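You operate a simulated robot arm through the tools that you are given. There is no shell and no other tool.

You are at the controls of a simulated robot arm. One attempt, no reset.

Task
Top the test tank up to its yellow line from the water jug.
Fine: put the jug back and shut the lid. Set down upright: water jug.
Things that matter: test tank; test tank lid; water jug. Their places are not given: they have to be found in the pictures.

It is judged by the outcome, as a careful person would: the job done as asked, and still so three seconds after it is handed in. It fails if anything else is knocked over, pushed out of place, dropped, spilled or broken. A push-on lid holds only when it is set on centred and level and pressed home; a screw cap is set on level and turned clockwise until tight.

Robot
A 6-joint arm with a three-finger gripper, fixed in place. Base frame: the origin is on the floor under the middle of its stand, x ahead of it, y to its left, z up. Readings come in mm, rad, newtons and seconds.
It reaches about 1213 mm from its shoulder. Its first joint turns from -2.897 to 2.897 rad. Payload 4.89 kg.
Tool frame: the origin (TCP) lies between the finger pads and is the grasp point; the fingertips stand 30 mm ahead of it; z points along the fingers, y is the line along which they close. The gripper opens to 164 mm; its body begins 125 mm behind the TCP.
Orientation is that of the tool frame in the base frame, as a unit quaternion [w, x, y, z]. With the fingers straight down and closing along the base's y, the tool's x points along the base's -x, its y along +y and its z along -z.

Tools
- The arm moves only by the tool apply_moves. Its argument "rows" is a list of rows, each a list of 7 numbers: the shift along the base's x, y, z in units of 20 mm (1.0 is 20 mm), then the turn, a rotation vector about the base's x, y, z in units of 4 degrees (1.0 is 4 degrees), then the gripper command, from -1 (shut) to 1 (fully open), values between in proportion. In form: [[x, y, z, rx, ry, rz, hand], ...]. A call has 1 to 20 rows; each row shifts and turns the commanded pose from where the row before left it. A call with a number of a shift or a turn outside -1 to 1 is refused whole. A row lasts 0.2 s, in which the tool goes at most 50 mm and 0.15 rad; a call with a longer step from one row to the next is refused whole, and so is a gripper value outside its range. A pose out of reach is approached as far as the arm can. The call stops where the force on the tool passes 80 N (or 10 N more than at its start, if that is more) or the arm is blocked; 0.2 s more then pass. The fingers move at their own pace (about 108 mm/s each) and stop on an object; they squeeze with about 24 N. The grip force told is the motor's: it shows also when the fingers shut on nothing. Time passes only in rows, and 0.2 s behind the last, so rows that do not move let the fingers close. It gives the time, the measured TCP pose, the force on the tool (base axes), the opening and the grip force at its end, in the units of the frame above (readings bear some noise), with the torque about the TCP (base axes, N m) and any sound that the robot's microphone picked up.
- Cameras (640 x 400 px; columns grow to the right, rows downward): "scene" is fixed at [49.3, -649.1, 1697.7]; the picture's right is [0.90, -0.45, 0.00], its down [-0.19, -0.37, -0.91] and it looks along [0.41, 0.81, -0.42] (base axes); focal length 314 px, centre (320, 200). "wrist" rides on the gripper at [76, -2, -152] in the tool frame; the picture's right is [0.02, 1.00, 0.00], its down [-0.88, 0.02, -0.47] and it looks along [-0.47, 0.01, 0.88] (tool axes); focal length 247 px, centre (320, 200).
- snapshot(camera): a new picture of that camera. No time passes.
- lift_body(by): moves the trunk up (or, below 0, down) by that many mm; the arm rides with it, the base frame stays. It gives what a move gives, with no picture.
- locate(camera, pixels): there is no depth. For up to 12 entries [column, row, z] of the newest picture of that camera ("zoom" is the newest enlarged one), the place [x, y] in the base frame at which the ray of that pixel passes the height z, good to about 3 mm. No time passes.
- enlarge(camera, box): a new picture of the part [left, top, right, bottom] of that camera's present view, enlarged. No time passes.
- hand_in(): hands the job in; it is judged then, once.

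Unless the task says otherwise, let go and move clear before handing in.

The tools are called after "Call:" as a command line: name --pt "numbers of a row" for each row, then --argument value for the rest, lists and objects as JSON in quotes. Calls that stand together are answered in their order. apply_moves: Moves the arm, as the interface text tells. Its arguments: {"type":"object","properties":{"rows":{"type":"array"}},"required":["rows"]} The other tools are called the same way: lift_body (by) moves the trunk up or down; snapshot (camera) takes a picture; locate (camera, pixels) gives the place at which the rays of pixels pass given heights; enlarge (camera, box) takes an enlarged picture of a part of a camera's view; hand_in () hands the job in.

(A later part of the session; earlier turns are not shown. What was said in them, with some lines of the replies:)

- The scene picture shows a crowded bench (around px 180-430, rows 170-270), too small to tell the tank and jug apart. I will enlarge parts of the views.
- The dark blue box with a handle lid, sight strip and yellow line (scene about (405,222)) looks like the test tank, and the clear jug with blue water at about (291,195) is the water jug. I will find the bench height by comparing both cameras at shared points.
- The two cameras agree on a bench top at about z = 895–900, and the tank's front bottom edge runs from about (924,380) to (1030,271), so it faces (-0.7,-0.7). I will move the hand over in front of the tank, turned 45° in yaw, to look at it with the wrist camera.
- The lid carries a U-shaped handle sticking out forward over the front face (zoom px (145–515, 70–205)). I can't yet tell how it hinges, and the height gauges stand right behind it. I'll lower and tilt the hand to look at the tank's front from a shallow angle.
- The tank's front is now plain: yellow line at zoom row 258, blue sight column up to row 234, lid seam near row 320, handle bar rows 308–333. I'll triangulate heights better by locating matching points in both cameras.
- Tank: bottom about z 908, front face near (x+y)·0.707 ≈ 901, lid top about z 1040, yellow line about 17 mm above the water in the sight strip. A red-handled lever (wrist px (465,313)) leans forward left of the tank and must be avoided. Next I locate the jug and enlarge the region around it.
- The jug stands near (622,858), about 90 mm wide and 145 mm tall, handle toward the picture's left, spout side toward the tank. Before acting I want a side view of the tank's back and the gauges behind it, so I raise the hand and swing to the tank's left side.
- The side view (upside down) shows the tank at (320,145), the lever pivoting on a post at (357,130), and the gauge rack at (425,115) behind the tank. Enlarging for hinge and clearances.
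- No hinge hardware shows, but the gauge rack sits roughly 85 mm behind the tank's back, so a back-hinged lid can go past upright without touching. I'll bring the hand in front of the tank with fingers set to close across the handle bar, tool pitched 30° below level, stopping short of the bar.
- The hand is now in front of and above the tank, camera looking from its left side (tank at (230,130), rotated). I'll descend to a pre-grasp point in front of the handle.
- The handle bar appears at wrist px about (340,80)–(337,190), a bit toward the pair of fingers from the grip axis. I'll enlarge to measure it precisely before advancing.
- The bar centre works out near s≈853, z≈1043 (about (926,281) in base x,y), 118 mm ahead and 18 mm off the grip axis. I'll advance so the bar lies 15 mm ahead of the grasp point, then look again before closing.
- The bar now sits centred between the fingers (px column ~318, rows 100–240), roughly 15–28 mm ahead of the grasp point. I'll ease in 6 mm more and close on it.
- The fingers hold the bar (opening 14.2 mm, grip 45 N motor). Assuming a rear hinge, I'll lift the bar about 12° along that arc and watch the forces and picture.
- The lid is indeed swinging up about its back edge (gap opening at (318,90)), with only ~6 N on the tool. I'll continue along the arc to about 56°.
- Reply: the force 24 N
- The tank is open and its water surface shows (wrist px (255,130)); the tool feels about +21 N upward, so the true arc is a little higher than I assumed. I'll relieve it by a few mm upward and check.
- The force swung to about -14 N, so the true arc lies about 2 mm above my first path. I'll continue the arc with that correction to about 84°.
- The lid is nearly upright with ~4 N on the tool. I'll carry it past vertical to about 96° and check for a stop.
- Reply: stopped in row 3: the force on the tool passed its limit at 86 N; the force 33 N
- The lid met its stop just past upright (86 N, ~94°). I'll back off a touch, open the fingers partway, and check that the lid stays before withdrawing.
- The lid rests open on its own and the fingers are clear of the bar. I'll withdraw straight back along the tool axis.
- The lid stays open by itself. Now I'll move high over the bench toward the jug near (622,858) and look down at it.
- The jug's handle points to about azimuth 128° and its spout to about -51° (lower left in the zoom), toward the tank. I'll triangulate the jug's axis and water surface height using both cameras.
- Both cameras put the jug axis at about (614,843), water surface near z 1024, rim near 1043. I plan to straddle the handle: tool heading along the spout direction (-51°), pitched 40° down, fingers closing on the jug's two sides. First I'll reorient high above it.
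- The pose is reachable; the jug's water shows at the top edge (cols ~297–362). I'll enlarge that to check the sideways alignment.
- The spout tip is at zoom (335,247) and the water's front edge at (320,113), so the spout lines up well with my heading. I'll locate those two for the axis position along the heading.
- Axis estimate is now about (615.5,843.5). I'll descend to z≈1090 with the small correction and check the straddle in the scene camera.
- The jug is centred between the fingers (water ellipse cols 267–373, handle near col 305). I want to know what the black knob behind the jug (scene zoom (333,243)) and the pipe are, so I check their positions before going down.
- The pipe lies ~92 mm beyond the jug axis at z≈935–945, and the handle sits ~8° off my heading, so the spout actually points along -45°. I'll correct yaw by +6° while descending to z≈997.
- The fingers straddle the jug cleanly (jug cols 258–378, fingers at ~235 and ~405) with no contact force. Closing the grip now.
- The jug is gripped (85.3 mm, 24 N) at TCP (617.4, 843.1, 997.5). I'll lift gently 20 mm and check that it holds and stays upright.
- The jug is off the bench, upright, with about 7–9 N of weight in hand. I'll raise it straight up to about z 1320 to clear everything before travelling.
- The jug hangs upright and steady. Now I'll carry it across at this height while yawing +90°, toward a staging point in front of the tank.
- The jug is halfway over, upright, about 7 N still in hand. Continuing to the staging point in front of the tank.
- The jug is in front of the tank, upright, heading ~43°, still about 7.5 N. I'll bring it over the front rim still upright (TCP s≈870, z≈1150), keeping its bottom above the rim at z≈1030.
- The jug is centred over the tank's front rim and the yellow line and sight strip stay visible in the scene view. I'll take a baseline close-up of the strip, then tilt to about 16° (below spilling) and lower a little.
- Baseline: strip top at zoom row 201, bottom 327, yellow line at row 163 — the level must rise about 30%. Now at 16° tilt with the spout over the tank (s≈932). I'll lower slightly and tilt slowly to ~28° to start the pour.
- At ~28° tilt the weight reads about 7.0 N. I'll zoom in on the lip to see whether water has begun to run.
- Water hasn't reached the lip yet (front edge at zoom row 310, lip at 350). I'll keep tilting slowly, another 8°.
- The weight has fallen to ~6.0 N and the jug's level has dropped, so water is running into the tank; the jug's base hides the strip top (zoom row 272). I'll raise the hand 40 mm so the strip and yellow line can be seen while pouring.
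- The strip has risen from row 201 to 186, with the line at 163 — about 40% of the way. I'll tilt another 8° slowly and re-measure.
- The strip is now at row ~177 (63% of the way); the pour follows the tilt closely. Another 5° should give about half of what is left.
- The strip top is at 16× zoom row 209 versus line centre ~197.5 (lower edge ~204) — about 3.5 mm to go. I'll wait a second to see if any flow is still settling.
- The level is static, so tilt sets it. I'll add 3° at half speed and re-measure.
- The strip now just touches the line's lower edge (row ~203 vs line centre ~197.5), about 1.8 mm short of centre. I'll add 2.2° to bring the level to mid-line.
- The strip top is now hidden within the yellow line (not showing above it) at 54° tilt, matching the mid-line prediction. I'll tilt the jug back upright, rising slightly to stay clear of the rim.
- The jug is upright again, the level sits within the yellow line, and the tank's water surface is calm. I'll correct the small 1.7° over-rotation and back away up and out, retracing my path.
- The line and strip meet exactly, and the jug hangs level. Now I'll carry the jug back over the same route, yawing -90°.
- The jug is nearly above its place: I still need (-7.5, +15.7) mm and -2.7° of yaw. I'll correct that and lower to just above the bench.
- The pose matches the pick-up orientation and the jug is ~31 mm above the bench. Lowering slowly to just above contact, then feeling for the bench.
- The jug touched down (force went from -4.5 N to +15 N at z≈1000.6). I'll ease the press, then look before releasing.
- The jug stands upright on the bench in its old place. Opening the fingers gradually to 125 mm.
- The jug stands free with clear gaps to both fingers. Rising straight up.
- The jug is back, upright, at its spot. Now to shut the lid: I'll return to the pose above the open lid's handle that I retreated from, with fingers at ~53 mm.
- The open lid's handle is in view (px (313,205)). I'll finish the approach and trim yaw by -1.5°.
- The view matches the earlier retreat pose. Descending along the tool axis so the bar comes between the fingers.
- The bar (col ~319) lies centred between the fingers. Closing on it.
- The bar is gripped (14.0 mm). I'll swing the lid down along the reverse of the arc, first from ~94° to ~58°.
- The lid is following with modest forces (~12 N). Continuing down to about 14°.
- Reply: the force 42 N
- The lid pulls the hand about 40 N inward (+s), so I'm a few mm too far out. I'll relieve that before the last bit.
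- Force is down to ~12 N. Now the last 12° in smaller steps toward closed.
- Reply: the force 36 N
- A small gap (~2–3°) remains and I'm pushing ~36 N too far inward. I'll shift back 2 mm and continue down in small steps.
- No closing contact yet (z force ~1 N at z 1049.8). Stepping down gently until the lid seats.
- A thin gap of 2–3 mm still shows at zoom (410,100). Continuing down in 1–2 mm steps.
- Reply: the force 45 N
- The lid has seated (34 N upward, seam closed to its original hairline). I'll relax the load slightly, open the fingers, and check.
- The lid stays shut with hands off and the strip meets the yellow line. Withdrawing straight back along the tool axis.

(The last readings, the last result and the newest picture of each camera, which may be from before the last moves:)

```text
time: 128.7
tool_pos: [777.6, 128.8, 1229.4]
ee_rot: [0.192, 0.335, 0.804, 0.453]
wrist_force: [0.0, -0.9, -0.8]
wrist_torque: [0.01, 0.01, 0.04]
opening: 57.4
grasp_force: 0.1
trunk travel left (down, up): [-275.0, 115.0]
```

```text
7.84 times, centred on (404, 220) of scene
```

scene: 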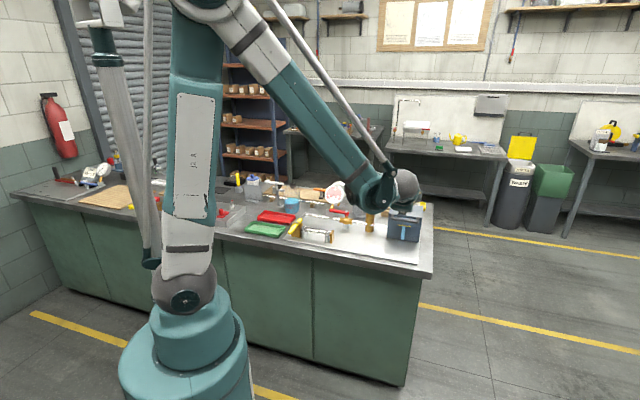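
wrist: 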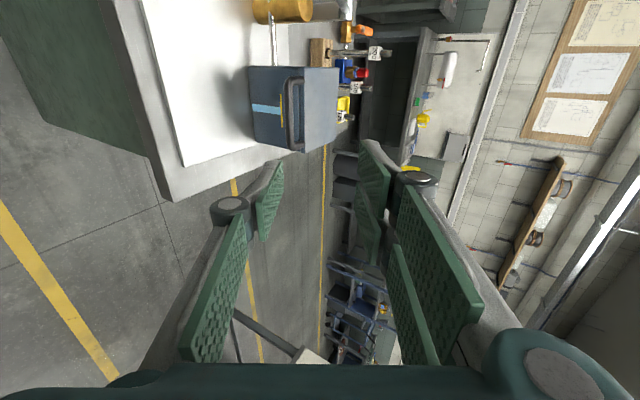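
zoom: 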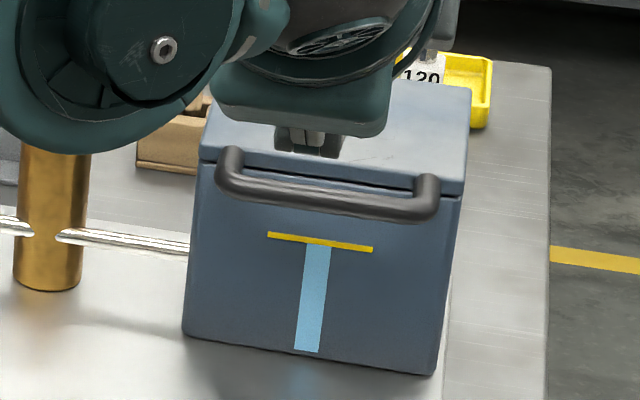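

The lid looks shut, but a dark seam is visible under it, so I want to compare with the starting picture. I'll move the arm well clear and look again.

Call:
apply_moves --pt "-0.8 0 1 0 0 0 -0.3" --pt "-0.8 0 1 0 0 0 -0.3" --pt "-0.8 0 1 0 0 0 -0.3" --pt "-0.8 0 1 0 0 0 -0.3" --pt "-0.8 0.3 1 0 0 0 -0.3" --pt "-0.8 0.5 1 0 0 0 -0.3" --pt "-0.8 0.5 1 0 0 0 -0.3" --pt "-0.8 0.5 1 0 0 0 -0.3" --pt "-0.8 0.5 0.5 0 0 0 -0.3" --pt "-0.8 0.5 0 0 0 0 -0.3"

Call:
enlarge --camera "scene" --box '[375, 190, 445, 290]'

Call:
enlarge --camera "scene" --box '[384, 195, 424, 246]'

Call:
snapshot --camera "scene"

```text
time: 130.9
tool_pos: [616.3, 182.5, 1397.4]
ee_rot: [0.192, 0.335, 0.804, 0.453]
wrist_force: [0.8, -0.2, 0.4]
wrist_torque: [0.03, 0.04, 0.05]
opening: 57.6
grasp_force: 0.0
trunk travel left (down, up): [-275.0, 115.0]
```

```text
4.00 times, centred on (410, 240) of scene
```

zoom: 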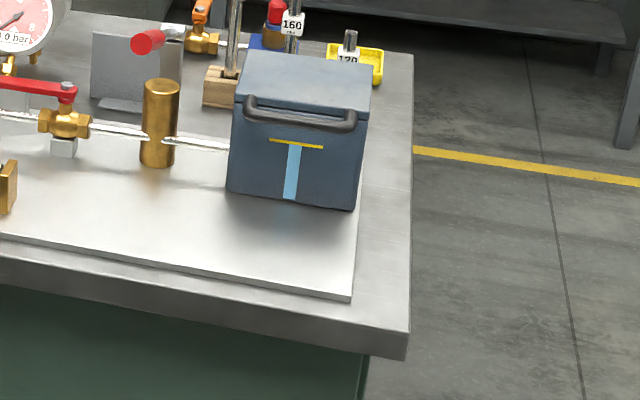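

```text
7.84 times, centred on (404, 220) of scene
```

zoom: 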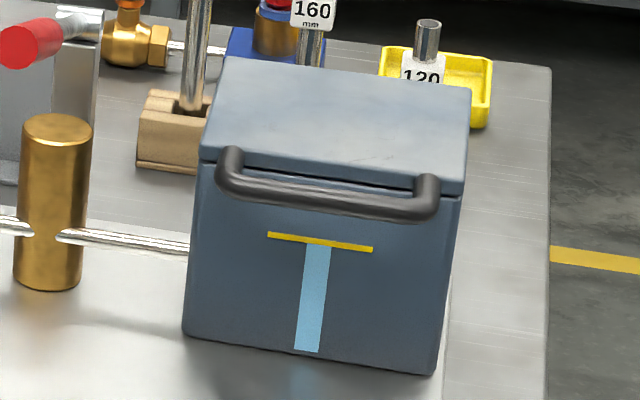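

```text
taken
```

scene: 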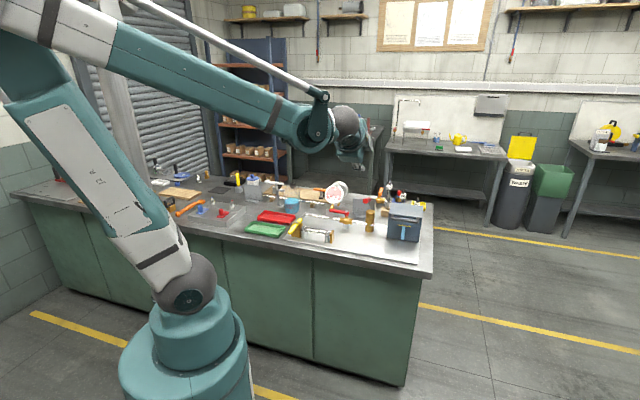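

The tank picture now matches the starting one (handle at zoom rows 95–132), and the blue strip reaches the yellow line. A last check of the jug and its surroundings.

Call:
enlarge --camera "scene" --box '[225, 170, 345, 245]'

Call:
enlarge --camera "scene" --box '[300, 165, 440, 252]'

Call:
enlarge --camera "scene" --box '[395, 218, 411, 234]'

```text
5.33 times, centred on (285, 208) of scene
```

zoom: 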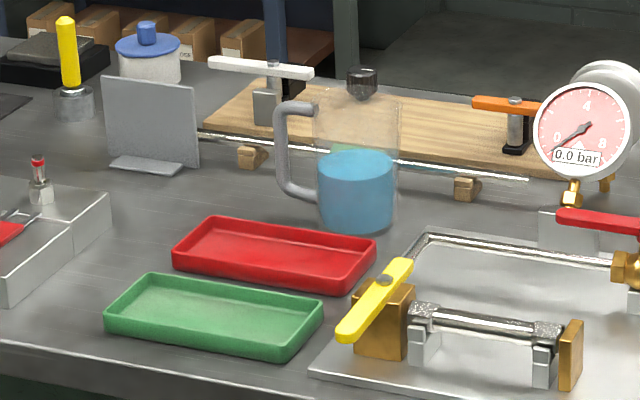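

```text
4.57 times, centred on (370, 208) of scene
```

zoom: 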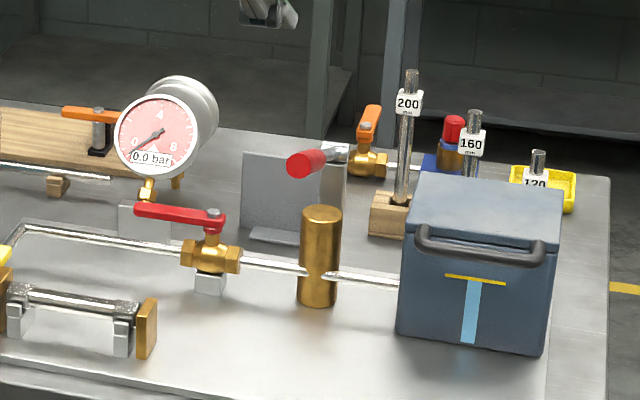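

```text
16.00 times, centred on (403, 226) of scene
```

zoom: 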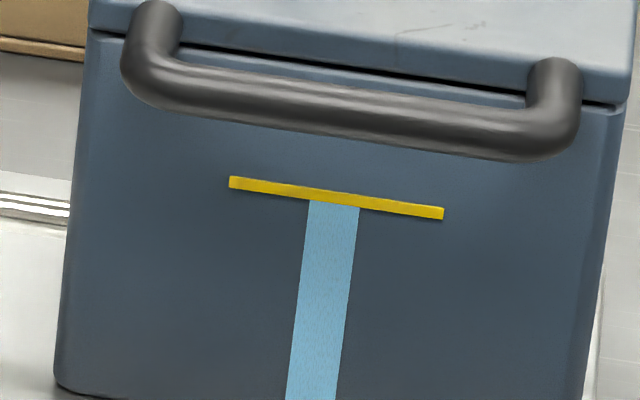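

Jug upright in its place, nothing else disturbed, lid shut and the water at the yellow line, with the arm clear of everything. Handing in.

Call:
hand_in

```text
The job is handed in.
```

I topped up the test tank to its yellow line from the water jug, put the jug back, shut the lid and handed the job in. I have not seen the judge's result.

- **Water level:** the top of the blue sight strip now sits inside the thickness of the yellow line. I estimate it is at mid-line, within about 2 mm.
- **Jug:** it stands upright within a few millimetres of where it started. I saw no water spilled.
- **Lid:** I pressed it down with about 34 N until it seated. It stayed shut after release, and the tank looks the same as in the starting picture. A thin dark seam shows under the lid's front edge. I took this as the normal seam and did not press the lid again.
- **Surroundings:** nothing else on the bench looks moved, and the arm was clear of everything before I handed in.
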